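You operate a simulated robot arm through the tools that you are given. There is no shell and no other tool.

The job below is to be done with a simulated two-armed robot. You get a single attempt, and the scene is never put back.

JOB
Seal the bowl, then start the fan and heat at air 3.0 and 50 C.
Fine: switch the power on; set both dials before the fan; heat comes last.

Only the result counts: the job must be done as asked and must still hold three seconds after the hand-in. Knocking over, shifting, dropping, spilling or breaking anything else fails it. A push-on lid holds only when it is set on centred and level and pressed home; a screw cap is set on level and turned clockwise until tight.

ROBOT AND FRAMES
Two 7-joint arms with two-finger grippers on one trunk that stands fixed in place. Base frame: the origin is at the foot of the trunk, x ahead of it, y to its left, z up. Lengths are in m, angles in rad, forces in N, time in s.
The left shoulder is at [0.024, 0.217, 1.28], the right one opposite. With the tool pointing down near the work surface each hand reaches from about 0.1 to 0.32 m from the base axis, measured 20 degrees to its own side. Payload 2.2 kg a hand.
Tool frame (each hand has its own): the origin (TCP) lies between the finger pads and is the grasp point; the fingertips stand 0.019 m ahead of it; z points along the fingers, y is the line along which they close. The gripper opens to 0.116 m. The gripper's body begins 0.07 m behind the TCP.
Orientation is told as [roll, pitch, yaw] about the base's x, y, z axes, in that order, counted from this pose: with the fingers straight down and closing along the base's y, the tool's x points along the base's -x, its y along +y and its z along -z.

CONTROLS
- The arms move only by the tool step_arm. It takes "left_plan", "right_plan" or both (then of equal length, played together; a hand with none holds still); each is a list of rows, each a list of 7 numbers: the shift along the base's x, y, z in units of 30 mm (1.0 is 30 mm), then the turn, a rotation vector about the base's x, y, z in units of 5 degrees (1.0 is 5 degrees), then the finger opening in m, from 0 to 0.116. In form: [[tx, ty, tz, ax, ay, az, gripper], ...]. A call has 1 to 20 rows; each row shifts and turns the commanded pose from where the row before left it. A call with a number of a shift or a turn outside -1 to 1 is refused whole. Each row takes 0.2 s and may step no farther than 0.05 m and 0.15 rad from the row before; otherwise, or with a gripper value out of range, the whole call is refused. A pose out of reach is approached as far as the arm can. The call stops where the force on the tool passes 70 N (or 10 N more than at its start, if that is more) or the arm is blocked; 0.2 s more then pass. The fingers move at their own pace and stop on an object; they squeeze with about 38 N. The grip force told is the motor's: it shows also when the fingers shut on nothing. Time passes only in rows, and 0.2 s behind the last, so rows that do not move let the fingers close. It gives the time, the measured TCP pose, the force on the tool (base axes), the opening and the grip force at its end, in the units of the frame above (readings bear some noise), with the torque about the TCP (base axes, N m) and any sound that the robot's microphone picked up, and new pictures: "views" is both (left out), scene, wrist or none (wrist: the cameras of the hands that moved).
- Cameras (640 x 400 px; columns grow to the right, rows downward): "scene" is now at [0.1299, 0.0005, 1.4839]; the picture's right is [0.03, -1.00, 0.00], its down [-0.30, -0.01, -0.95] and it looks along [0.95, 0.03, -0.30] (base axes); focal length 214 px, centre (320, 200). "left" rides on the left gripper at [0.069, 0.015, -0.097] in its tool frame; the picture's right is [-0.21, 0.98, 0.00], its down [-0.76, -0.17, -0.63] and it looks along [-0.62, -0.14, 0.77] (tool axes); focal length 251 px, centre (320, 200). "right" rides on the right gripper at [0.069, -0.015, -0.096] in its tool frame; the picture's right is [0.21, 0.98, 0.00], its down [-0.76, 0.17, -0.63] and it looks along [-0.62, 0.14, 0.77] (tool axes); focal length 251 px, centre (320, 200). There is no depth. A picture from a camera that has moved, and an enlarged one, comes with that camera's place and axes in the base frame and with its lens. The place of the scene camera against the robot may be out by one fixed shift of up to 0.012 m in any direction.
- raise_lower(by): slides the trunk up (or, below 0, down) by that many m; the arms and the scene camera ride with it, the base frame stays. It gives what a move gives, with no picture.
- aim_head(pan, tilt): turns the head with the scene camera to pan (to the left, within 1.396 rad either way) and tilt (down, from -0.506 to 1.204), counted from straight ahead of the robot. It gives what a move gives, and a new picture of the scene camera.
- close_up(camera, box): a new picture of the part [left, top, right, bottom] of that camera's present view, enlarged. It takes no simulated time.
- sign_off(): hands the job in; it is judged then, once.

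Places have to be worked out from the pictures, the camera data and where the tool is seen. Open the grippers and draw the arms clear of the work before you hand the job in, unless the task says otherwise.

The tools are called as name(argument=value, ...) on one line, values as JSON. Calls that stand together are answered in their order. step_arm: Moves the arms, as the interface text tells. Its arguments: {"type":"object","properties":{"left_plan":{"type":"array"},"right_plan":{"type":"array"},"views":{"type":"string","enum":["both","scene","wrist","none"]}},"required":[]} The other tools are called the same way: raise_lower (by) slides the trunk up or down; aim_head (pan, tilt) turns the head that bears the scene camera; close_up (camera, box) takes an enlarged picture of a part of a camera's view; sign_off () hands the job in.

At the start:

```text
t: 0.0
left_eef_pos: [0.4763, 0.2699, 1.4384]
left_tcp_rot: [0.0, 0.0, -0.001]
left_contact_force: [-0.8, 0.2, 0.9]
left_moment: [-0.01, 0.0, 0.02]
left_finger_gap: 0.1159
left_grasp_force: 0.1
right_eef_pos: [0.3191, -0.0766, 1.5093]
right_tcp_rot: [0.0, 0.001, 0.001]
right_contact_force: [1.1, 0.5, 0.1]
right_moment: [-0.01, -0.03, 0.0]
right_finger_gap: 0.1164
right_grasp_force: 0.2
trunk travel left (down, up): [-0.425, 0.065]
head pan, tilt: [0.033, 0.307]
```

scene: 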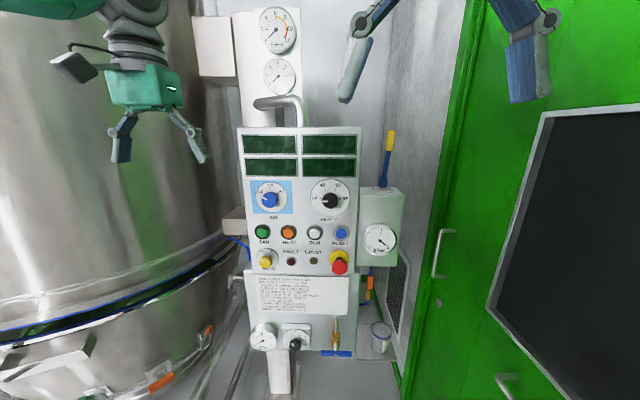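
right: 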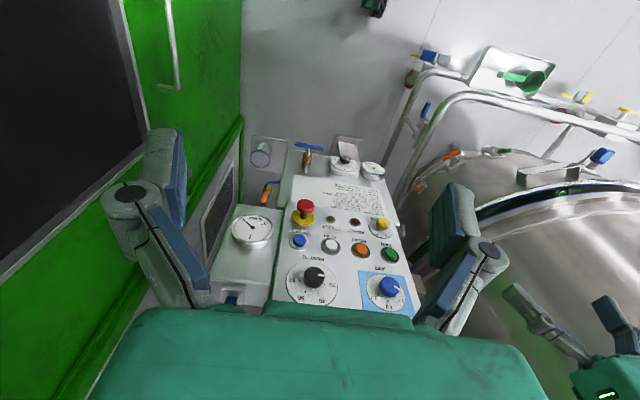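
left: 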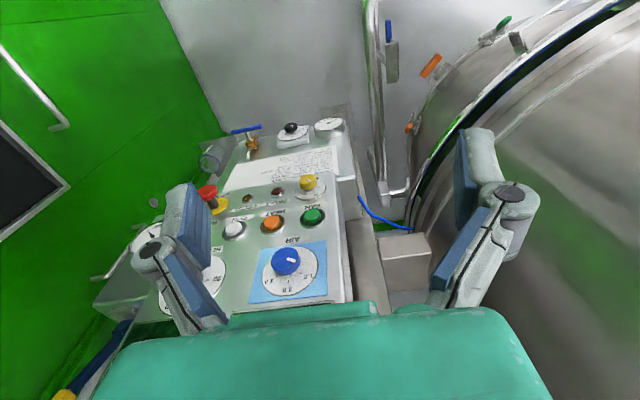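

I see a control panel with dials (AIR, HEAT), buttons (FAN, HEAT, RUN, RESET), a yellow knob/key and a red emergency stop. I'll enlarge several parts of the scene to read it before moving.

close_up(camera="scene", box=[230, 120, 410, 232])

close_up(camera="scene", box=[230, 215, 410, 328])

close_up(camera="scene", box=[230, 300, 410, 400])

close_up(camera="scene", box=[0, 200, 320, 400])

```text
3.56 times, centred on (320, 176) of scene
camera zoom: at [0.1299, 0.0005, 1.4839], right [0.03, -1.0, 0.0], down [-0.3, -0.01, -0.95], along [0.95, 0.03, -0.3], focal length 763 px, centre (320, 285)
```

zoom: 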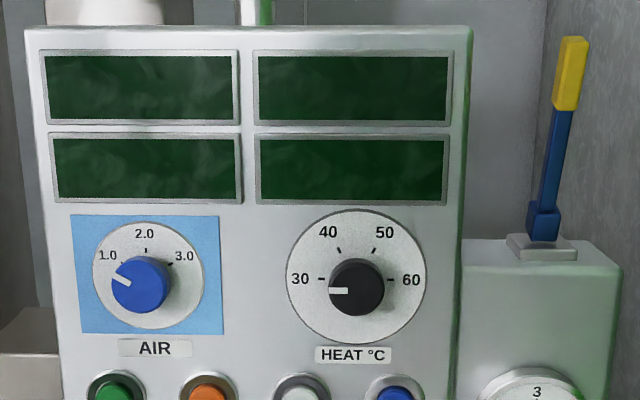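

```text
3.54 times, centred on (320, 272) of scene
camera zoom: at [0.1299, 0.0005, 1.4839], right [0.03, -1.0, 0.0], down [-0.3, -0.01, -0.95], along [0.95, 0.03, -0.3], focal length 759 px, centre (320, -53)
```

zoom: 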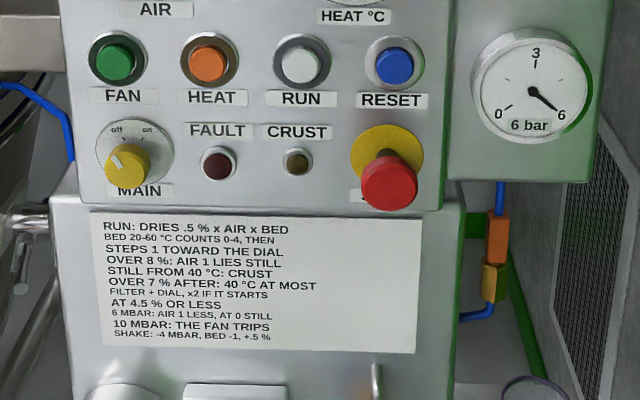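

```text
3.56 times, centred on (320, 350) of scene
camera zoom: at [0.1299, 0.0005, 1.4839], right [0.03, -1.0, 0.0], down [-0.3, -0.01, -0.95], along [0.95, 0.03, -0.3], focal length 763 px, centre (320, -333)
```

zoom: 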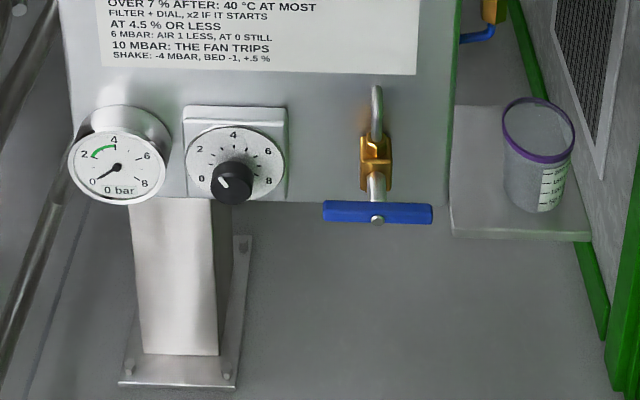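

```text
2.00 times, centred on (160, 300) of scene
camera zoom: at [0.1299, 0.0005, 1.4839], right [0.03, -1.0, 0.0], down [-0.3, -0.01, -0.95], along [0.95, 0.03, -0.3], focal length 429 px, centre (640, 0)
```

zoom: 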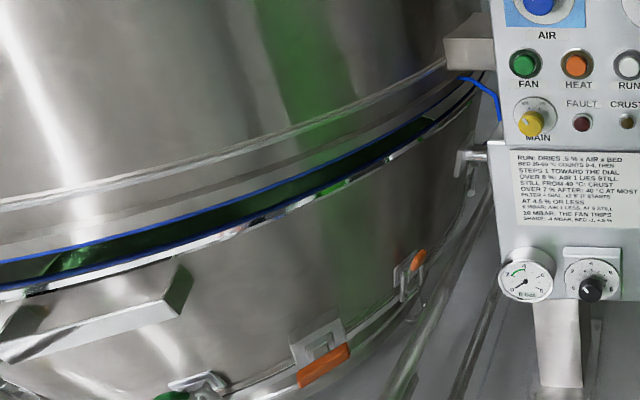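

The lower gauge has a green band (roughly 2–4 bar), next to a 0–8 regulator knob, a blue shut-off tap, and a lever with a yellow grip. I'll look around with the head to understand the whole machine before touching anything.

aim_head(pan=0.5, tilt=0.5)

aim_head(pan=1.1, tilt=0.5)

aim_head(pan=0.0, tilt=0.75)

aim_head(pan=0.2, tilt=-0.3)

aim_head(pan=-0.7, tilt=0.5)

```text
t: 0.9
left_eef_pos: [0.474, 0.2694, 1.4406]
left_tcp_rot: [0.0, -0.002, 0.0]
left_contact_force: [-0.5, 0.4, -0.8]
left_moment: [0.0, -0.05, -0.03]
left_finger_gap: 0.1161
left_grasp_force: 0.2
right_eef_pos: [0.3161, -0.0777, 1.5088]
right_tcp_rot: [0.001, -0.002, 0.001]
right_contact_force: [0.0, 0.2, 0.1]
right_moment: [-0.03, -0.01, -0.03]
right_finger_gap: 0.116
right_grasp_force: 0.1
trunk travel left (down, up): [-0.425, 0.065]
head pan, tilt: [0.499, 0.499]
camera scene: at [0.116, 0.0411, 1.4662], right [0.48, -0.88, 0.0], down [-0.42, -0.23, -0.88], along [0.77, 0.42, -0.48], focal length 214 px, centre (320, 200)
```

scene: 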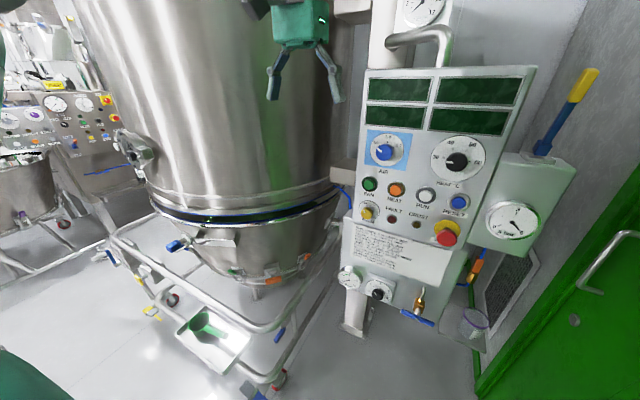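

```text
t: 1.9
left_eef_pos: [0.4746, 0.2693, 1.4404]
left_tcp_rot: [0.001, -0.002, 0.0]
left_contact_force: [-0.1, -0.1, -0.5]
left_moment: [0.02, 0.02, -0.02]
left_finger_gap: 0.116
left_grasp_force: 0.0
right_eef_pos: [0.3171, -0.0769, 1.5085]
right_tcp_rot: [-0.001, -0.002, 0.0]
right_contact_force: [-0.9, 0.7, 0.3]
right_moment: [0.0, -0.01, 0.05]
right_finger_gap: 0.1159
right_grasp_force: 0.0
trunk travel left (down, up): [-0.425, 0.065]
head pan, tilt: [1.1, 0.499]
camera scene: at [0.078, 0.0785, 1.4662], right [0.89, -0.45, 0.0], down [-0.22, -0.43, -0.88], along [0.4, 0.78, -0.48], focal length 214 px, centre (320, 200)
```

scene: 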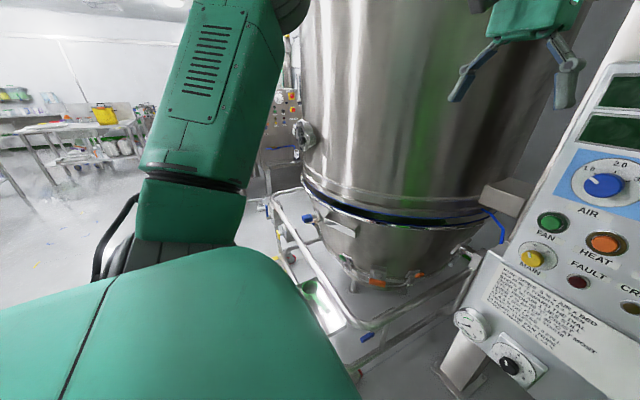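

```text
t: 3.2
left_eef_pos: [0.4742, 0.2681, 1.4391]
left_tcp_rot: [-0.002, -0.002, 0.001]
left_contact_force: [0.6, -0.4, 0.1]
left_moment: [0.0, 0.01, -0.05]
left_finger_gap: 0.116
left_grasp_force: 0.2
right_eef_pos: [0.3163, -0.0768, 1.5102]
right_tcp_rot: [0.0, -0.001, -0.001]
right_contact_force: [-0.3, 0.2, 0.6]
right_moment: [0.0, 0.0, -0.01]
right_finger_gap: 0.116
right_grasp_force: 0.0
trunk travel left (down, up): [-0.425, 0.065]
head pan, tilt: [0.0, 0.75]
camera scene: at [0.1194, -0.0026, 1.4442], right [0.0, -1.0, 0.0], down [-0.68, 0.0, -0.73], along [0.73, 0.0, -0.68], focal length 214 px, centre (320, 200)
```

scene: 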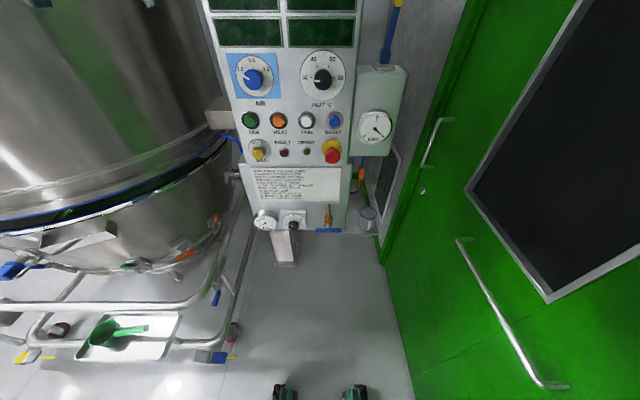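

```text
t: 4.5
left_eef_pos: [0.4731, 0.2689, 1.4395]
left_tcp_rot: [-0.001, -0.003, 0.001]
left_contact_force: [-0.3, 0.2, 0.1]
left_moment: [-0.02, 0.02, 0.01]
left_finger_gap: 0.1158
left_grasp_force: 0.0
right_eef_pos: [0.3164, -0.0772, 1.5098]
right_tcp_rot: [0.001, -0.001, 0.0]
right_contact_force: [-0.4, -0.2, 0.2]
right_moment: [0.01, -0.01, 0.04]
right_finger_gap: 0.1163
right_grasp_force: 0.1
trunk travel left (down, up): [-0.425, 0.065]
head pan, tilt: [0.201, -0.3]
camera scene: at [0.1137, 0.0131, 1.5377], right [0.2, -0.98, 0.0], down [0.29, 0.06, -0.96], along [0.94, 0.19, 0.29], focal length 214 px, centre (320, 200)
```

scene: 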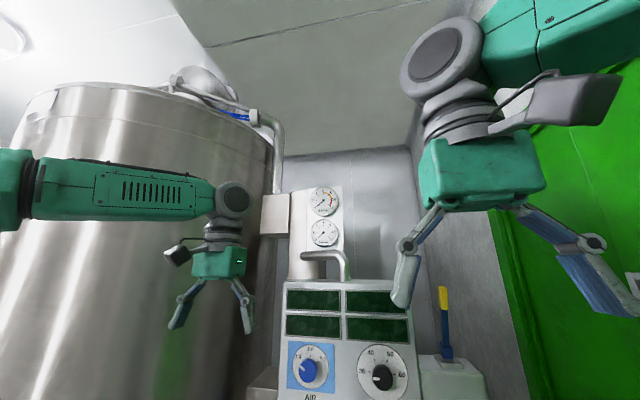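

```text
t: 5.7
left_eef_pos: [0.4729, 0.2687, 1.4401]
left_tcp_rot: [-0.001, -0.001, 0.0]
left_contact_force: [-0.6, 0.4, -0.5]
left_moment: [0.02, 0.0, 0.0]
left_finger_gap: 0.1162
left_grasp_force: 0.1
right_eef_pos: [0.3154, -0.0771, 1.5094]
right_tcp_rot: [0.0, 0.001, 0.001]
right_contact_force: [-0.2, 0.6, 0.1]
right_moment: [-0.02, 0.03, 0.02]
right_finger_gap: 0.1159
right_grasp_force: 0.2
trunk travel left (down, up): [-0.425, 0.065]
head pan, tilt: [-0.7, 0.499]
camera scene: at [0.1061, -0.0613, 1.4663], right [-0.64, -0.77, 0.0], down [-0.37, 0.31, -0.88], along [0.67, -0.57, -0.48], focal length 214 px, centre (320, 200)
```

scene: 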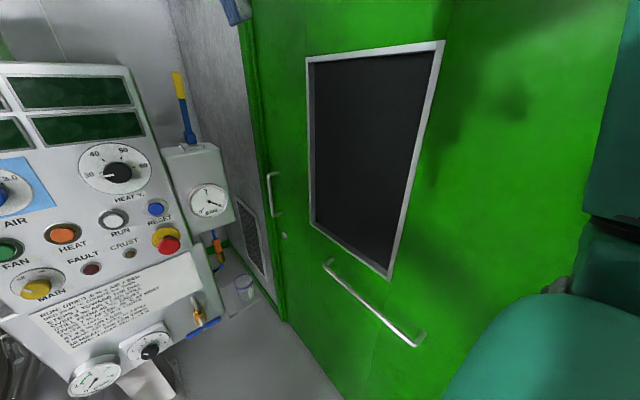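

The vessel has a blue inflatable gasket at the gap, fed by a blue hose from the panel; so the seal is likely from the lower regulator/tap. Let me look closer at the lower part and the lever box.

aim_head(pan=0.0, tilt=0.6)

close_up(camera="scene", box=[230, 230, 390, 330])

close_up(camera="scene", box=[310, 180, 420, 250])

close_up(camera="scene", box=[330, 60, 430, 124])

close_up(camera="scene", box=[180, 120, 280, 184])

close_up(camera="left", box=[120, 100, 380, 262])

close_up(camera="right", box=[220, 120, 440, 258])

```text
t: 6.8
left_eef_pos: [0.4742, 0.2694, 1.4406]
left_tcp_rot: [0.001, -0.001, -0.001]
left_contact_force: [0.5, 0.2, -0.3]
left_moment: [0.0, 0.01, 0.01]
left_finger_gap: 0.116
left_grasp_force: 0.0
right_eef_pos: [0.3157, -0.0764, 1.5092]
right_tcp_rot: [-0.003, -0.001, 0.0]
right_contact_force: [-0.1, -0.2, 0.5]
right_moment: [-0.01, 0.0, -0.03]
right_finger_gap: 0.1161
right_grasp_force: 0.1
trunk travel left (down, up): [-0.425, 0.065]
head pan, tilt: [0.0, 0.6]
camera scene: at [0.1248, -0.0027, 1.4571], right [0.0, -1.0, 0.0], down [-0.57, 0.0, -0.82], along [0.82, 0.0, -0.57], focal length 214 px, centre (320, 200)
```

scene: 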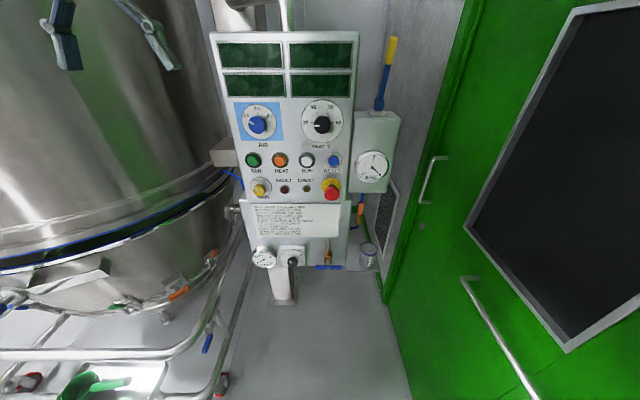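

```text
4.00 times, centred on (310, 280) of scene
camera zoom: at [0.1248, -0.0027, 1.4571], right [0.0, -1.0, 0.0], down [-0.57, 0.0, -0.82], along [0.82, 0.0, -0.57], focal length 858 px, centre (360, -120)
```

zoom: 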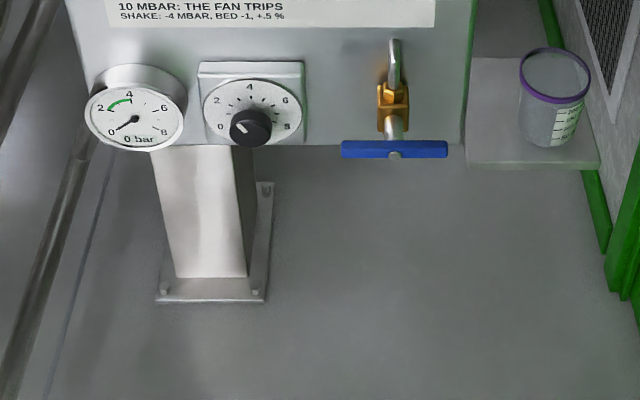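

```text
5.71 times, centred on (365, 215) of scene
camera zoom: at [0.1248, -0.0027, 1.4571], right [0.0, -1.0, 0.0], down [-0.57, 0.0, -0.82], along [0.82, 0.0, -0.57], focal length 1226 px, centre (63, 114)
```

zoom: 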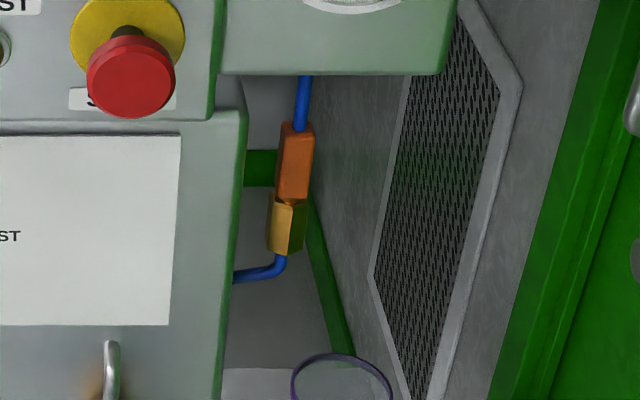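

```text
6.25 times, centred on (380, 92) of scene
camera zoom: at [0.1248, -0.0027, 1.4571], right [0.0, -1.0, 0.0], down [-0.57, 0.0, -0.82], along [0.82, 0.0, -0.57], focal length 1340 px, centre (-55, 875)
```

zoom: 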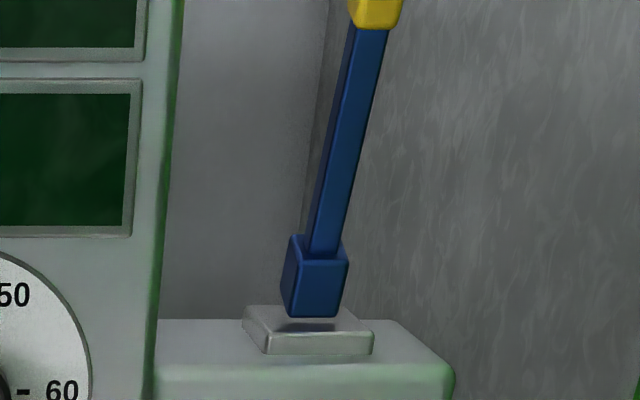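

```text
6.25 times, centred on (230, 152) of scene
camera zoom: at [0.1248, -0.0027, 1.4571], right [0.0, -1.0, 0.0], down [-0.57, 0.0, -0.82], along [0.82, 0.0, -0.57], focal length 1340 px, centre (882, 500)
```

zoom: 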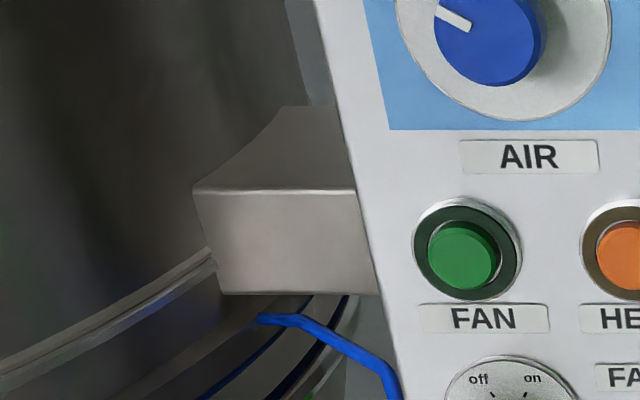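

```text
2.46 times, centred on (250, 181) of left
camera zoom: at [0.4047, 0.2846, 1.5363], right [0.21, 0.98, 0.0], down [0.76, -0.17, 0.63], along [0.62, -0.14, -0.77], focal length 619 px, centre (492, 247)
```

zoom: 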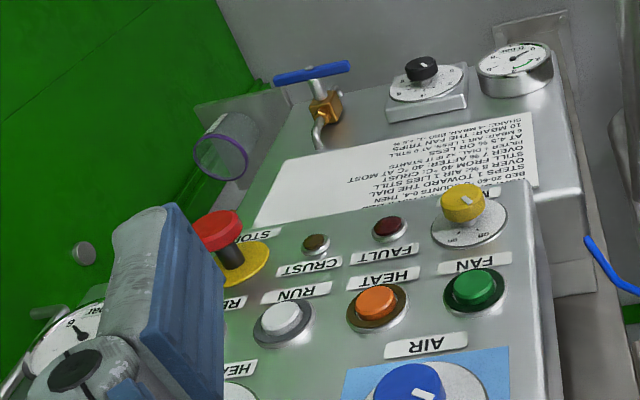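

```text
2.90 times, centred on (330, 189) of right
camera zoom: at [0.2473, -0.093, 1.6061], right [-0.21, 0.98, 0.0], down [0.76, 0.17, 0.63], along [0.62, 0.14, -0.77], focal length 729 px, centre (291, 232)
```

zoom: 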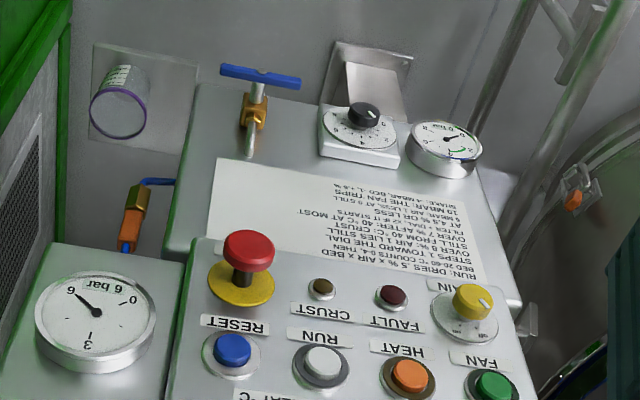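

Triangulating FAN between the scene and left cameras puts it near (0.72, 0.20, 1.19), and the regulator knob near (0.72, 0.11, 0.73), so the panel is nearly vertical. I'll lower the trunk partway to see the lower controls squarely; the hands are well away from anything.

raise_lower(by=-0.3)

aim_head(pan=0.1, tilt=0.5)

close_up(camera="scene", box=[220, 200, 380, 300])

close_up(camera="scene", box=[220, 100, 380, 200])

close_up(camera="scene", box=[220, 0, 380, 100])

```text
t: 9.8
left_eef_pos: [0.4734, 0.2692, 1.1394]
left_tcp_rot: [0.0, -0.004, 0.0]
left_contact_force: [-0.5, 1.4, 0.7]
left_moment: [-0.04, 0.0, 0.02]
left_finger_gap: 0.116
left_grasp_force: 0.1
right_eef_pos: [0.3159, -0.0777, 1.2097]
right_tcp_rot: [0.0, -0.001, -0.001]
right_contact_force: [-0.1, 0.2, 0.8]
right_moment: [0.0, 0.01, -0.01]
right_finger_gap: 0.1159
right_grasp_force: 0.0
trunk travel left (down, up): [-0.125, 0.365]
head pan, tilt: [0.0, 0.6]
```

```text
t: 10.5
left_eef_pos: [0.4728, 0.2688, 1.1397]
left_tcp_rot: [0.001, -0.002, 0.0]
left_contact_force: [-0.4, 0.2, -0.4]
left_moment: [0.01, 0.02, -0.03]
left_finger_gap: 0.1158
left_grasp_force: 0.1
right_eef_pos: [0.3167, -0.0776, 1.2088]
right_tcp_rot: [0.0, 0.0, -0.001]
right_contact_force: [0.5, -0.2, -0.1]
right_moment: [0.02, -0.01, 0.0]
right_finger_gap: 0.116
right_grasp_force: 0.1
trunk travel left (down, up): [-0.125, 0.365]
head pan, tilt: [0.099, 0.499]
camera scene: at [0.1262, 0.006, 1.1661], right [0.1, -1.0, 0.0], down [-0.48, -0.05, -0.88], along [0.87, 0.09, -0.48], focal length 214 px, centre (320, 200)
```

scene: 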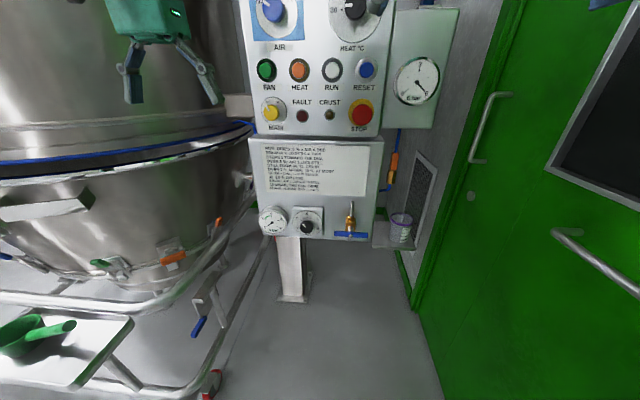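

```text
4.00 times, centred on (300, 250) of scene
camera zoom: at [0.1262, 0.006, 1.1661], right [0.1, -1.0, 0.0], down [-0.48, -0.05, -0.88], along [0.87, 0.09, -0.48], focal length 858 px, centre (400, 0)
```

zoom: 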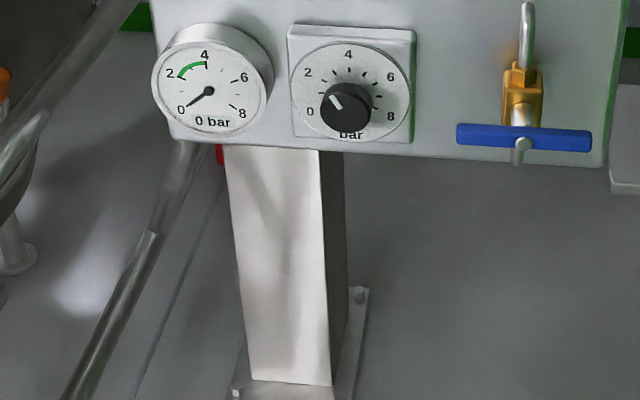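

```text
4.00 times, centred on (300, 150) of scene
camera zoom: at [0.1262, 0.006, 1.1661], right [0.1, -1.0, 0.0], down [-0.48, -0.05, -0.88], along [0.87, 0.09, -0.48], focal length 858 px, centre (400, 400)
```

zoom: 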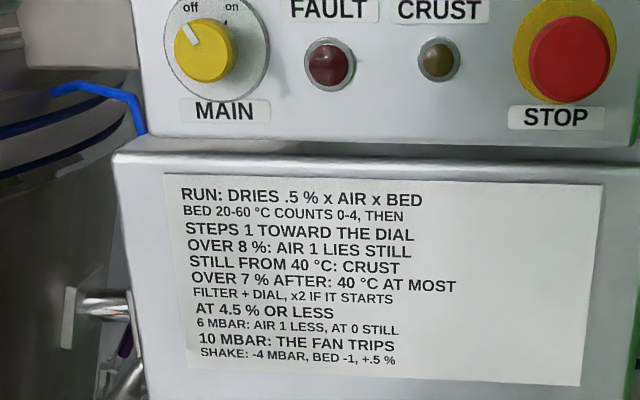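

```text
4.00 times, centred on (300, 50) of scene
camera zoom: at [0.1262, 0.006, 1.1661], right [0.1, -1.0, 0.0], down [-0.48, -0.05, -0.88], along [0.87, 0.09, -0.48], focal length 858 px, centre (400, 800)
```

zoom: 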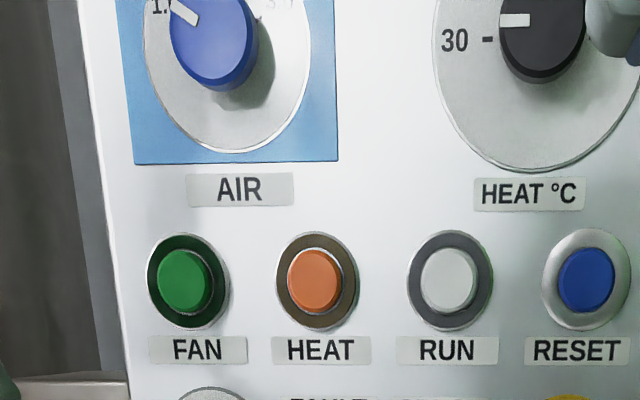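

The regulator pointer already stands near 3 bar, and the blue T-tap (handle across its vertical pipe, so closed) sits at about (0.69, −0.04, 0.735), its stem pointing at me. I lower the trunk a bit more and swing the right hand to point forward, still well short of the panel.

raise_lower(by=-0.12)

step_arm(right_plan=[[0.35, 0, -0.4, 0, -1, 0, 0.08], [0.35, 0, -0.4, 0, -1, 0, 0.08], [0.35, 0, -0.4, 0, -1, 0, 0.08], [0.35, 0, -0.4, 0, -1, 0, 0.08], [0.35, 0, -0.4, 0, -1, 0, 0.08], [0.35, 0, -0.4, 0, -1, 0, 0.08], [0.35, 0, -0.4, 0, -1, 0, 0.08], [0.35, 0, -0.4, 0, -1, 0, 0.08], [0.35, 0, -0.4, 0, -1, 0, 0.08]], views="both")

```text
t: 12.0
left_eef_pos: [0.4726, 0.2689, 1.0198]
left_tcp_rot: [-0.002, -0.002, 0.0]
left_contact_force: [0.4, 0.0, -0.4]
left_moment: [-0.01, -0.03, 0.02]
left_finger_gap: 0.1158
left_grasp_force: 0.0
right_eef_pos: [0.316, -0.0777, 1.0896]
right_tcp_rot: [0.001, -0.002, 0.002]
right_contact_force: [-0.4, 0.4, -0.1]
right_moment: [0.01, 0.0, 0.0]
right_finger_gap: 0.1161
right_grasp_force: 0.0
trunk travel left (down, up): [-0.005, 0.485]
head pan, tilt: [0.099, 0.499]
```

```text
t: 14.0
left_eef_pos: [0.4734, 0.2696, 1.019]
left_tcp_rot: [-0.001, -0.001, -0.002]
left_contact_force: [-1.2, 0.3, 0.8]
left_moment: [-0.03, -0.01, 0.03]
left_finger_gap: 0.1158
left_grasp_force: 0.1
right_eef_pos: [0.4106, -0.0781, 0.9817]
right_tcp_rot: [0.0, -0.789, 0.001]
right_contact_force: [-0.2, -0.9, -0.4]
right_moment: [0.03, 0.01, -0.01]
right_finger_gap: 0.0803
right_grasp_force: 0.1
trunk travel left (down, up): [-0.005, 0.485]
head pan, tilt: [0.099, 0.499]
camera scene: at [0.1258, 0.0057, 1.0461], right [0.1, -1.0, 0.0], down [-0.48, -0.05, -0.88], along [0.87, 0.09, -0.48], focal length 214 px, centre (320, 200)
camera right: at [0.2933, -0.0943, 1.001], right [-0.15, 0.98, -0.15], down [0.09, 0.17, 0.98], along [0.98, 0.14, -0.11], focal length 251 px, centre (320, 200)
```

scene: 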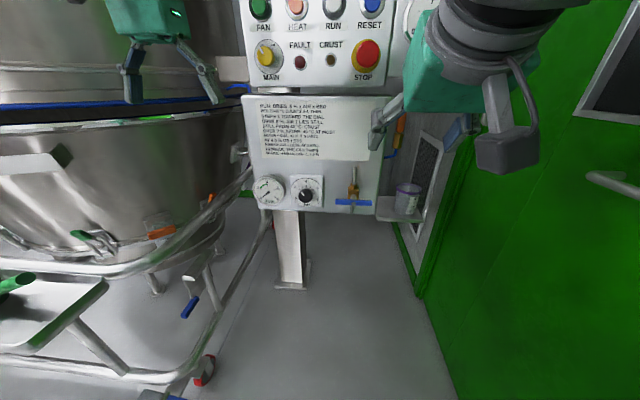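
right: 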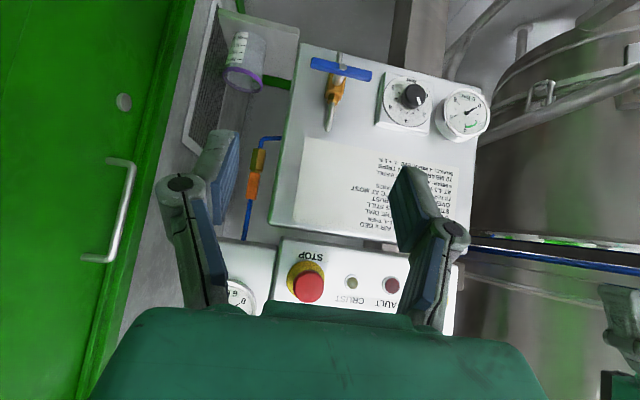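

The right hand tracks well and sees the panel (upside-down). I continue the swing until the fingers point straight at the panel.

step_arm(right_plan=[[0.35, 0, -0.5, 0, -1, 0, 0.08], [0.35, 0, -0.5, 0, -1, 0, 0.08], [0.35, 0, -0.5, 0, -1, 0, 0.08], [0.35, 0, -0.5, 0, -1, 0, 0.08], [0.35, 0, -0.5, 0, -1, 0, 0.08], [0.35, 0, -0.5, 0, -1, 0, 0.08], [0.35, 0, -0.5, 0, -1, 0, 0.08], [0.35, 0, -0.5, 0, -1, 0, 0.08], [0.35, 0, -0.5, 0, -1, 0, 0.08]], views="both")

```text
t: 16.0
left_eef_pos: [0.4744, 0.2698, 1.0202]
left_tcp_rot: [0.001, 0.0, -0.001]
left_contact_force: [1.0, 0.6, -0.2]
left_moment: [0.01, -0.01, -0.02]
left_finger_gap: 0.1158
left_grasp_force: 0.1
right_eef_pos: [0.5044, -0.0761, 0.8478]
right_tcp_rot: [3.095, -1.57, -3.095]
right_contact_force: [0.8, 0.1, 0.4]
right_moment: [0.0, -0.01, 0.01]
right_finger_gap: 0.0803
right_grasp_force: 0.0
trunk travel left (down, up): [-0.005, 0.485]
head pan, tilt: [0.099, 0.499]
camera scene: at [0.1272, 0.0068, 1.0459], right [0.1, -1.0, 0.0], down [-0.48, -0.05, -0.88], along [0.87, 0.09, -0.48], focal length 214 px, centre (320, 200)
camera right: at [0.4081, -0.0916, 0.7785], right [0.0, 0.98, -0.21], down [-0.63, 0.17, 0.76], along [0.77, 0.14, 0.62], focal length 251 px, centre (320, 200)
```

scene: 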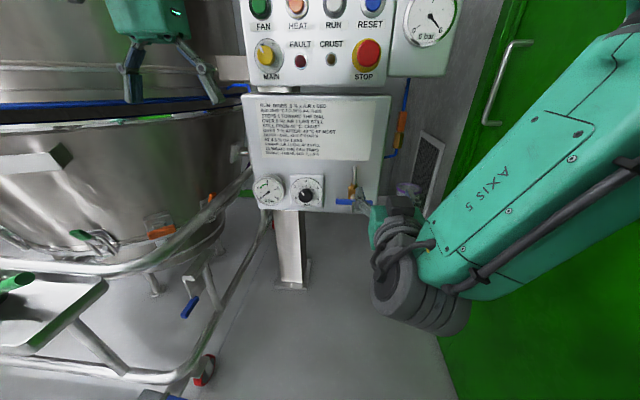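
right: 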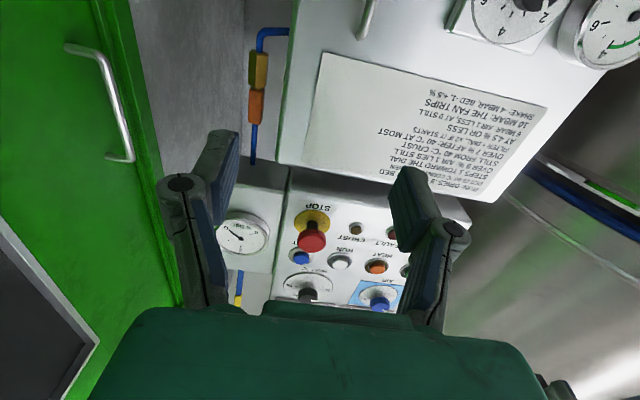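

The hand now points at the panel. I roll it +90° about x so the fingers will close vertically over the horizontal T-bar, while lining up on the tap axis at y≈−0.038, z≈0.735.

step_arm(right_plan=[[0, 0.07, -0.21, 1, 0, 0, 0.08], [0, 0.07, -0.21, 1, 0, 0, 0.08], [0, 0.07, -0.21, 1, 0, 0, 0.08], [0, 0.07, -0.21, 1, 0, 0, 0.08], [0, 0.07, -0.21, 1, 0, 0, 0.08], [0, 0.07, -0.21, 1, 0, 0, 0.08], [0, 0.07, -0.21, 1, 0, 0, 0.08], [0, 0.07, -0.21, 1, 0, 0, 0.08], [0, 0.07, -0.21, 1, 0, 0, 0.08], [0, 0.07, -0.21, 1, 0, 0, 0.08], [0, 0.07, -0.21, 1, 0, 0, 0.08], [0, 0.07, -0.21, 1, 0, 0, 0.08], [0, 0.07, -0.21, 1, 0, 0, 0.08], [0, 0.07, -0.21, 1, 0, 0, 0.08], [0, 0.07, -0.21, 1, 0, 0, 0.08], [0, 0.07, -0.21, 1, 0, 0, 0.08], [0, 0.07, -0.21, 1, 0, 0, 0.08], [0, 0.07, -0.21, 1, 0, 0, 0.08]], views="both")

```text
t: 19.8
left_eef_pos: [0.4734, 0.2695, 1.0201]
left_tcp_rot: [0.001, -0.002, 0.0]
left_contact_force: [-0.1, -0.3, 0.1]
left_moment: [-0.01, 0.02, -0.01]
left_finger_gap: 0.116
left_grasp_force: 0.0
right_eef_pos: [0.4823, -0.0133, 0.9851]
right_tcp_rot: [1.552, -0.01, -1.569]
right_contact_force: [1.1, 0.1, 0.3]
right_moment: [0.0, 0.01, 0.0]
right_finger_gap: 0.0799
right_grasp_force: 0.0
right hand out of reach, approached as far as the arm can: row 9, 10, 11, 12, 13, 14, 15, 16, 17, 18
trunk travel left (down, up): [-0.005, 0.485]
head pan, tilt: [0.099, 0.499]
camera scene: at [0.1267, 0.006, 1.046], right [0.1, -1.0, 0.0], down [-0.48, -0.05, -0.88], along [0.87, 0.09, -0.48], focal length 214 px, centre (320, 200)
camera right: at [0.3856, 0.0538, 0.9707], right [0.02, 0.23, 0.97], down [-0.63, -0.76, 0.19], along [0.78, -0.61, 0.13], focal length 251 px, centre (320, 200)
```

scene: 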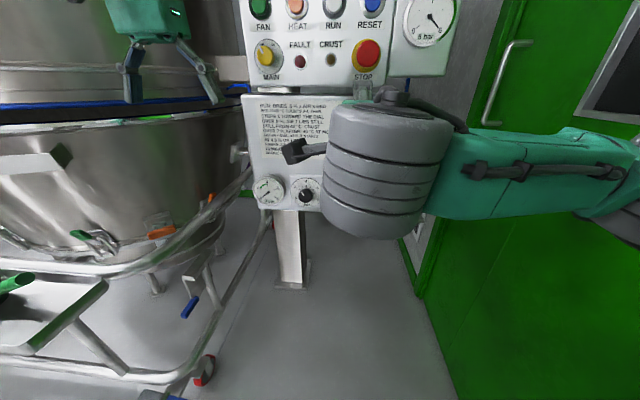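
right: 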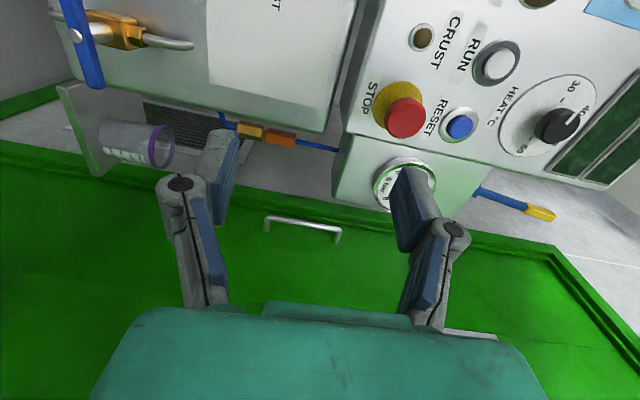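

In that roll the arm ran out of reach (hand stayed at z≈0.985). I'll undo the roll and then try the opposite roll (−90°), which should suit the right arm better.

step_arm(right_plan=[[0, 0, 0, -1, 0, 0, 0.08], [0, 0, 0, -1, 0, 0, 0.08], [0, 0, 0, -1, 0, 0, 0.08], [0, 0, 0, -1, 0, 0, 0.08], [0, 0, 0, -1, 0, 0, 0.08], [0, 0, 0, -1, 0, 0, 0.08], [0, 0, 0, -1, 0, 0, 0.08], [0, 0, 0, -1, 0, 0, 0.08], [0, 0, 0, -1, 0, 0, 0.08], [0, 0, 0, -1, 0, 0, 0.08], [0, 0, 0, -1, 0, 0, 0.08], [0, 0, 0, -1, 0, 0, 0.08], [0, 0, 0, -1, 0, 0, 0.08], [0, 0, 0, -1, 0, 0, 0.08], [0, 0, 0, -1, 0, 0, 0.08], [0, 0, 0, -1, 0, 0, 0.08], [0, 0, 0, -1, 0, 0, 0.08], [0, 0, 0, -1, 0, 0, 0.08]], views="scene")

```text
t: 23.6
left_eef_pos: [0.4731, 0.2687, 1.0195]
left_tcp_rot: [0.001, 0.0, -0.002]
left_contact_force: [1.2, -0.1, 1.2]
left_moment: [0.0, -0.02, 0.04]
left_finger_gap: 0.1158
left_grasp_force: 0.0
right_eef_pos: [0.4814, -0.0127, 0.9851]
right_tcp_rot: [-1.587, -1.567, 1.59]
right_contact_force: [0.5, -0.4, 0.0]
right_moment: [-0.03, -0.03, 0.01]
right_finger_gap: 0.0802
right_grasp_force: 0.0
trunk travel left (down, up): [-0.005, 0.485]
head pan, tilt: [0.099, 0.499]
camera scene: at [0.1259, 0.0066, 1.0461], right [0.1, -0.99, 0.0], down [-0.48, -0.05, -0.88], along [0.87, 0.09, -0.48], focal length 214 px, centre (320, 200)
```

scene: 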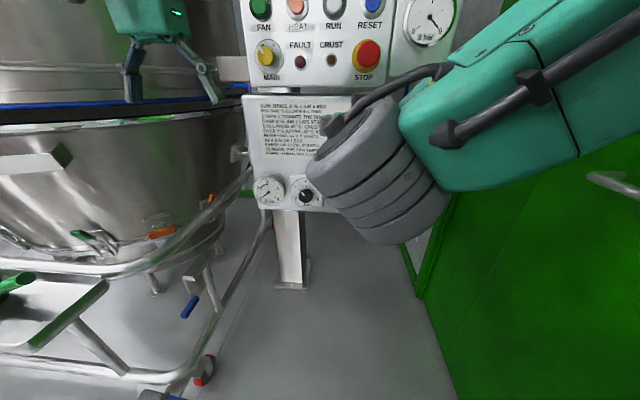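

The hand is back to roll 0 at (0.481, −0.013, 0.985). Now I roll the other way (−90°), keeping position, to see whether that wrist posture is comfortable.

step_arm(right_plan=[[0, -0.05, -0.2, -1, 0, 0, 0.08], [0, -0.05, -0.2, -1, 0, 0, 0.08], [0, -0.05, -0.2, -1, 0, 0, 0.08], [0, -0.05, -0.2, -1, 0, 0, 0.08], [0, -0.05, -0.2, -1, 0, 0, 0.08], [0, -0.05, -0.2, -1, 0, 0, 0.08], [0, -0.05, -0.2, -1, 0, 0, 0.08], [0, -0.05, -0.2, -1, 0, 0, 0.08], [0, -0.05, -0.2, -1, 0, 0, 0.08], [0, -0.05, -0.2, -1, 0, 0, 0.08], [0, -0.05, -0.2, -1, 0, 0, 0.08], [0, -0.05, -0.2, -1, 0, 0, 0.08], [0, -0.05, -0.2, -1, 0, 0, 0.08], [0, -0.05, -0.2, -1, 0, 0, 0.08], [0, -0.05, -0.2, -1, 0, 0, 0.08], [0, -0.05, -0.2, -1, 0, 0, 0.08], [0, -0.05, -0.2, -1, 0, 0, 0.08], [0, -0.05, -0.2, -1, 0, 0, 0.08]], views="both")

```text
t: 27.4
left_eef_pos: [0.4727, 0.2691, 1.0203]
left_tcp_rot: [0.001, -0.002, 0.0]
left_contact_force: [0.7, -1.1, -0.1]
left_moment: [-0.02, 0.0, 0.0]
left_finger_gap: 0.1162
left_grasp_force: 0.1
right_eef_pos: [0.4829, -0.0404, 0.8823]
right_tcp_rot: [-1.576, -0.019, 1.57]
right_contact_force: [-0.1, 0.3, 0.2]
right_moment: [0.03, 0.0, 0.01]
right_finger_gap: 0.0801
right_grasp_force: 0.1
trunk travel left (down, up): [-0.005, 0.485]
head pan, tilt: [0.099, 0.499]
camera scene: at [0.1259, 0.0069, 1.0461], right [0.1, -1.0, 0.0], down [-0.48, -0.05, -0.88], along [0.87, 0.09, -0.48], focal length 214 px, centre (320, 200)
camera right: at [0.3864, -0.1115, 0.8962], right [0.0, -0.2, -0.98], down [-0.63, 0.76, -0.15], along [0.78, 0.62, -0.12], focal length 251 px, centre (320, 200)
```

scene: 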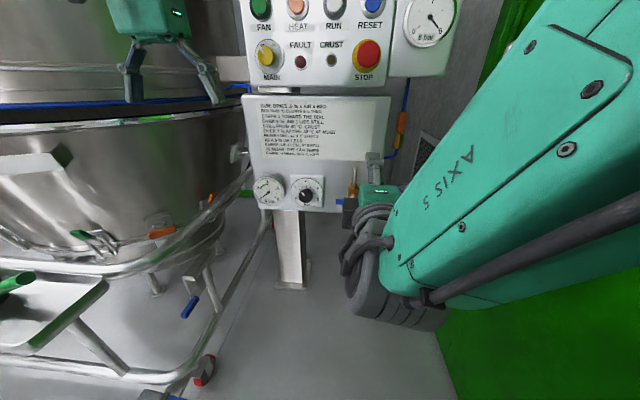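
right: 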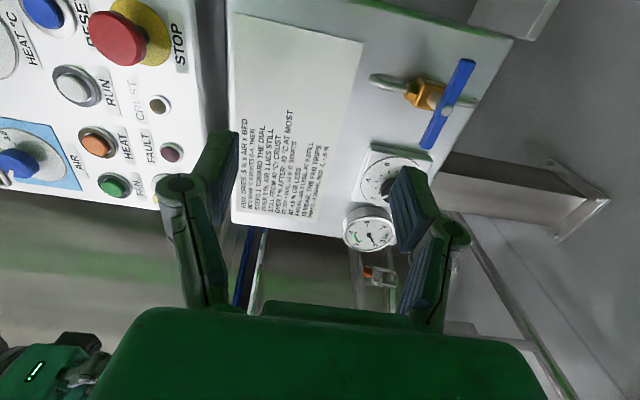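

This roll works: hand at (0.483, −0.040, 0.882) with fingers closing vertically, and the wrist camera sees tap and gauge. I go down to the tap's height, still 0.2 m short of it, and re-check.

step_arm(right_plan=[[0.3, 0, -0.8, 0, 0.2, 0, 0.08], [0.3, 0, -0.8, 0, 0, 0, 0.08], [0.3, 0, -0.8, 0, 0, 0, 0.08], [0.3, 0, -0.8, 0, 0, 0, 0.08], [0.3, 0, -0.8, 0, 0, 0, 0.08], [0.3, 0, -0.9, 0, 0, 0, 0.08]], views="both")

close_up(camera="right", box=[220, 60, 420, 185])

```text
t: 28.8
left_eef_pos: [0.4744, 0.2701, 1.0182]
left_tcp_rot: [0.0, -0.002, 0.0]
left_contact_force: [-0.6, -0.4, 1.1]
left_moment: [0.0, 0.0, 0.02]
left_finger_gap: 0.1161
left_grasp_force: 0.1
right_eef_pos: [0.5472, -0.0555, 0.7395]
right_tcp_rot: [-1.554, -0.041, 1.529]
right_contact_force: [0.6, -0.2, 0.5]
right_moment: [0.02, 0.03, -0.02]
right_finger_gap: 0.08
right_grasp_force: 0.0
trunk travel left (down, up): [-0.005, 0.485]
head pan, tilt: [0.099, 0.499]
camera scene: at [0.1272, 0.0071, 1.0459], right [0.1, -1.0, 0.0], down [-0.48, -0.05, -0.88], along [0.87, 0.09, -0.48], focal length 214 px, centre (320, 200)
camera right: at [0.4483, -0.122, 0.7538], right [-0.02, -0.17, -0.98], down [-0.6, 0.79, -0.12], along [0.8, 0.59, -0.12], focal length 251 px, centre (320, 200)
```

scene: 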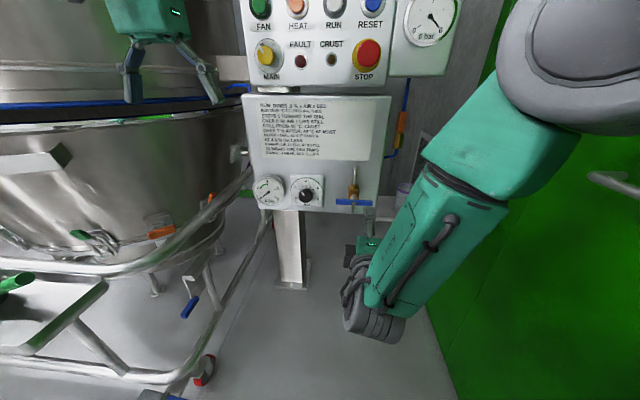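
right: 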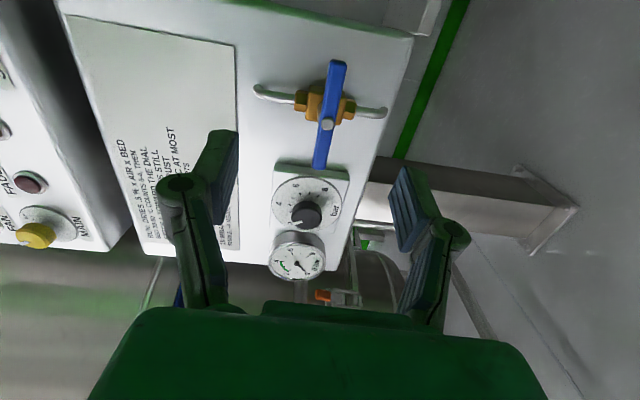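

```text
3.20 times, centred on (320, 122) of right
camera zoom: at [0.4483, -0.122, 0.7538], right [-0.02, -0.17, -0.98], down [-0.6, 0.79, -0.12], along [0.8, 0.59, -0.12], focal length 805 px, centre (320, 448)
```

zoom: 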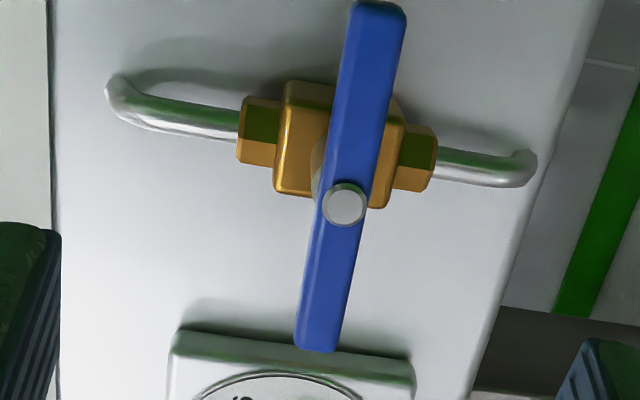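

The close-up confirms a ball valve on a vertical pipe with its T-bar across it: closed. The measured pose is ~15 mm off the commanded one, so I let it settle and read again.

step_arm(right_plan=[[0, 0, 0, 0, 0, 0, 0.08], [0, 0, 0, 0, 0, 0, 0.08], [0, 0, 0, 0, 0, 0, 0.08]], views="wrist")

```text
t: 29.6
left_eef_pos: [0.4725, 0.2703, 1.0193]
left_tcp_rot: [-0.001, -0.002, 0.001]
left_contact_force: [-0.1, 0.4, -0.4]
left_moment: [0.01, 0.0, -0.03]
left_finger_gap: 0.1163
left_grasp_force: 0.0
right_eef_pos: [0.5469, -0.0568, 0.7352]
right_tcp_rot: [-1.548, -0.036, 1.528]
right_contact_force: [-0.1, 0.9, -1.3]
right_moment: [-0.02, -0.03, 0.03]
right_finger_gap: 0.0798
right_grasp_force: 0.0
trunk travel left (down, up): [-0.005, 0.485]
head pan, tilt: [0.099, 0.499]
camera right: at [0.4475, -0.1235, 0.7508], right [-0.03, -0.18, -0.98], down [-0.6, 0.79, -0.12], along [0.8, 0.59, -0.13], focal length 251 px, centre (320, 200)
```

right: 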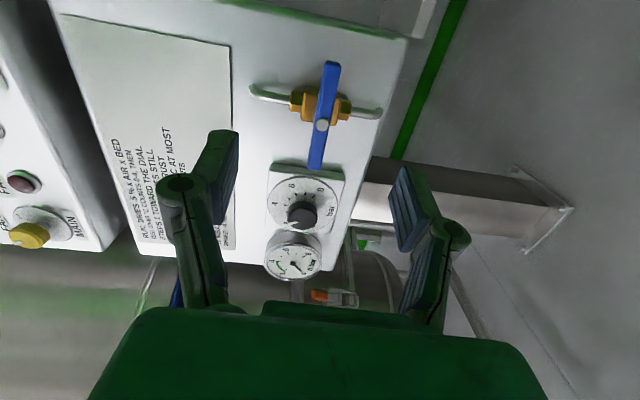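

Two wrist views triangulate the T-bar centre at about (0.690, −0.044, 0.725), which agrees with the scene estimate minus a shift of roughly (2, 6, 10) mm. I step forward to x≈0.60 with small corrections to straighten the hand and see how it tracks.

step_arm(right_plan=[[0.5, 0.11, -0.09, 0, -0.07, 0.12, 0.08], [0.5, 0.11, -0.09, 0, -0.07, 0.12, 0.08], [0.5, 0.11, -0.09, 0, -0.06, 0.12, 0.08], [0.27, 0.11, -0.08, 0, -0.06, 0.11, 0.08], [0, 0, 0, 0, 0, 0, 0.08]], views="wrist")

```text
t: 30.8
left_eef_pos: [0.4737, 0.2683, 1.0196]
left_tcp_rot: [0.001, 0.0, -0.001]
left_contact_force: [0.1, -0.7, 0.3]
left_moment: [-0.03, 0.0, -0.02]
left_finger_gap: 0.1158
left_grasp_force: 0.0
right_eef_pos: [0.5972, -0.0407, 0.7226]
right_tcp_rot: [-1.575, -0.019, 1.587]
right_contact_force: [-0.2, -0.9, -0.3]
right_moment: [0.01, 0.02, -0.02]
right_finger_gap: 0.08
right_grasp_force: 0.0
trunk travel left (down, up): [-0.005, 0.485]
head pan, tilt: [0.099, 0.499]
camera right: at [0.5013, -0.1117, 0.736], right [0.01, -0.2, -0.98], down [-0.64, 0.75, -0.15], along [0.76, 0.63, -0.12], focal length 251 px, centre (320, 200)
```

right: 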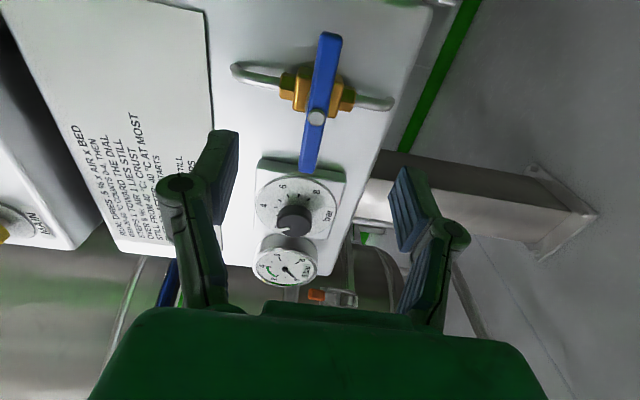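

Now at (0.597, −0.041, 0.723), with the bar exactly in the finger plane (column ≈320). I advance about 0.09 m so the fingers straddle the bar at its stem.

step_arm(right_plan=[[0.75, -0.03, 0.01, 0, 0, -0.05, 0.08], [0.75, -0.03, 0.01, 0, 0, -0.05, 0.08], [0.75, -0.03, 0.01, 0, 0, -0.05, 0.08], [0.75, -0.02, 0.01, 0, 0, -0.03, 0.08], [0, 0, 0, 0, 0, 0, 0.08]], views="both")

close_up(camera="right", box=[200, 0, 440, 300])

```text
t: 32.0
left_eef_pos: [0.4732, 0.2692, 1.0203]
left_tcp_rot: [0.001, -0.001, 0.0]
left_contact_force: [0.3, -0.4, 0.1]
left_moment: [-0.02, 0.02, 0.03]
left_finger_gap: 0.116
left_grasp_force: 0.0
right_eef_pos: [0.6806, -0.0372, 0.7189]
right_tcp_rot: [-1.573, -0.002, 1.587]
right_contact_force: [0.2, -0.8, 0.7]
right_moment: [-0.01, 0.02, 0.05]
right_finger_gap: 0.0799
right_grasp_force: 0.2
trunk travel left (down, up): [-0.005, 0.485]
head pan, tilt: [0.099, 0.499]
camera scene: at [0.127, 0.0069, 1.046], right [0.1, -1.0, 0.0], down [-0.48, -0.05, -0.88], along [0.87, 0.09, -0.48], focal length 214 px, centre (320, 200)
camera right: at [0.5865, -0.1092, 0.7333], right [0.01, -0.21, -0.98], down [-0.64, 0.75, -0.17], along [0.77, 0.63, -0.13], focal length 251 px, centre (320, 200)
```

scene: 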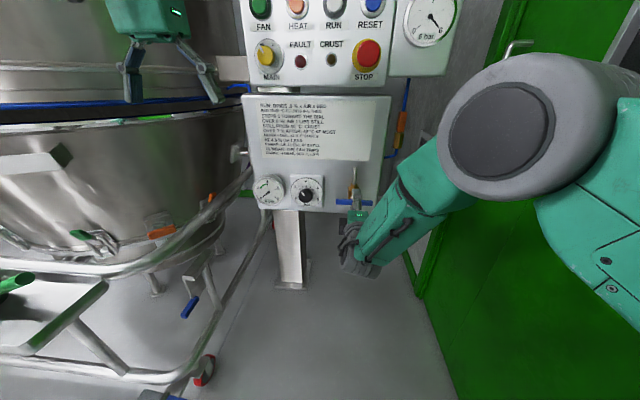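
right: 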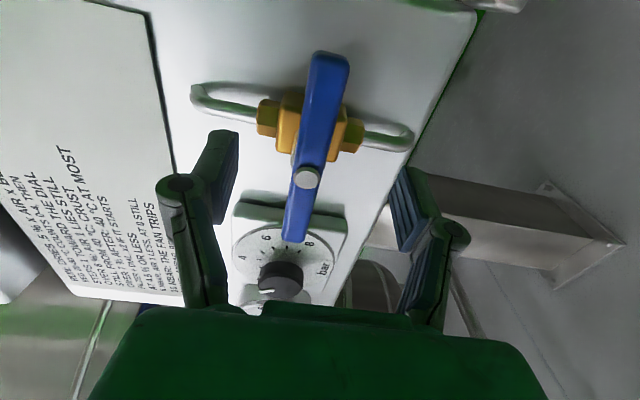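

```text
1.33 times, centred on (320, 150) of right
camera zoom: at [0.5865, -0.1092, 0.7333], right [0.01, -0.21, -0.98], down [-0.64, 0.75, -0.17], along [0.77, 0.63, -0.13], focal length 335 px, centre (320, 267)
```

zoom: 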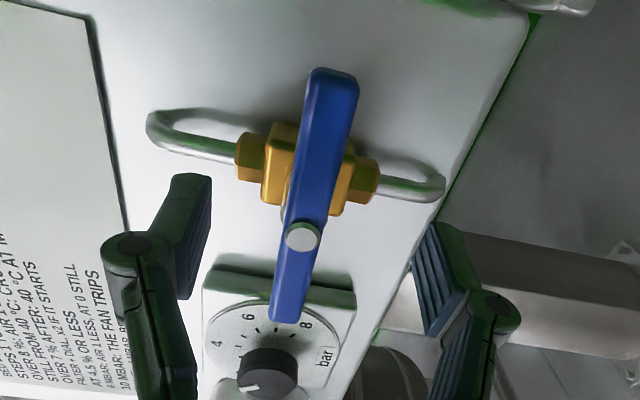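

Nearly there: the bar sits ~4 mm above the hand's mid-plane and 8 mm ahead. I make the final centring correction, then close on the bar.

step_arm(right_plan=[[0.28, -0.2, 0.14, 0, 0, -0.18, 0.08], [0, 0, 0, 0, 0, 0, 0.05], [0, 0, 0, 0, 0, 0, 0.03]], views="wrist")

```text
t: 32.8
left_eef_pos: [0.4727, 0.2675, 1.0206]
left_tcp_rot: [-0.001, -0.002, -0.001]
left_contact_force: [-0.2, -0.5, 0.2]
left_moment: [-0.01, 0.02, -0.01]
left_finger_gap: 0.1162
left_grasp_force: 0.1
right_eef_pos: [0.6893, -0.0444, 0.723]
right_tcp_rot: [-1.573, -0.003, 1.574]
right_contact_force: [0.9, -0.1, -0.6]
right_moment: [0.02, -0.01, -0.02]
right_finger_gap: 0.0302
right_grasp_force: 0.1
trunk travel left (down, up): [-0.005, 0.485]
head pan, tilt: [0.099, 0.499]
camera right: at [0.5927, -0.1141, 0.7378], right [0.0, -0.21, -0.98], down [-0.63, 0.76, -0.17], along [0.77, 0.62, -0.13], focal length 251 px, centre (320, 200)
```

right: 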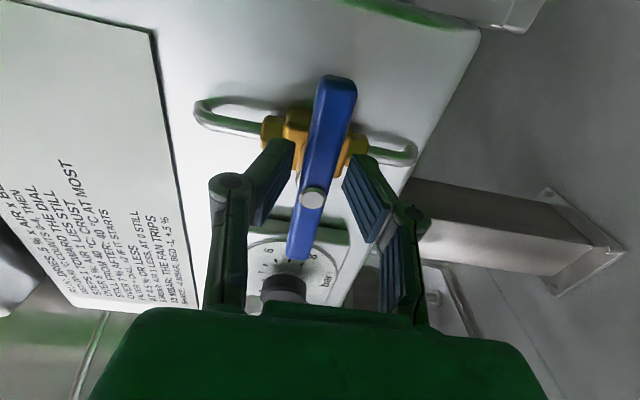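

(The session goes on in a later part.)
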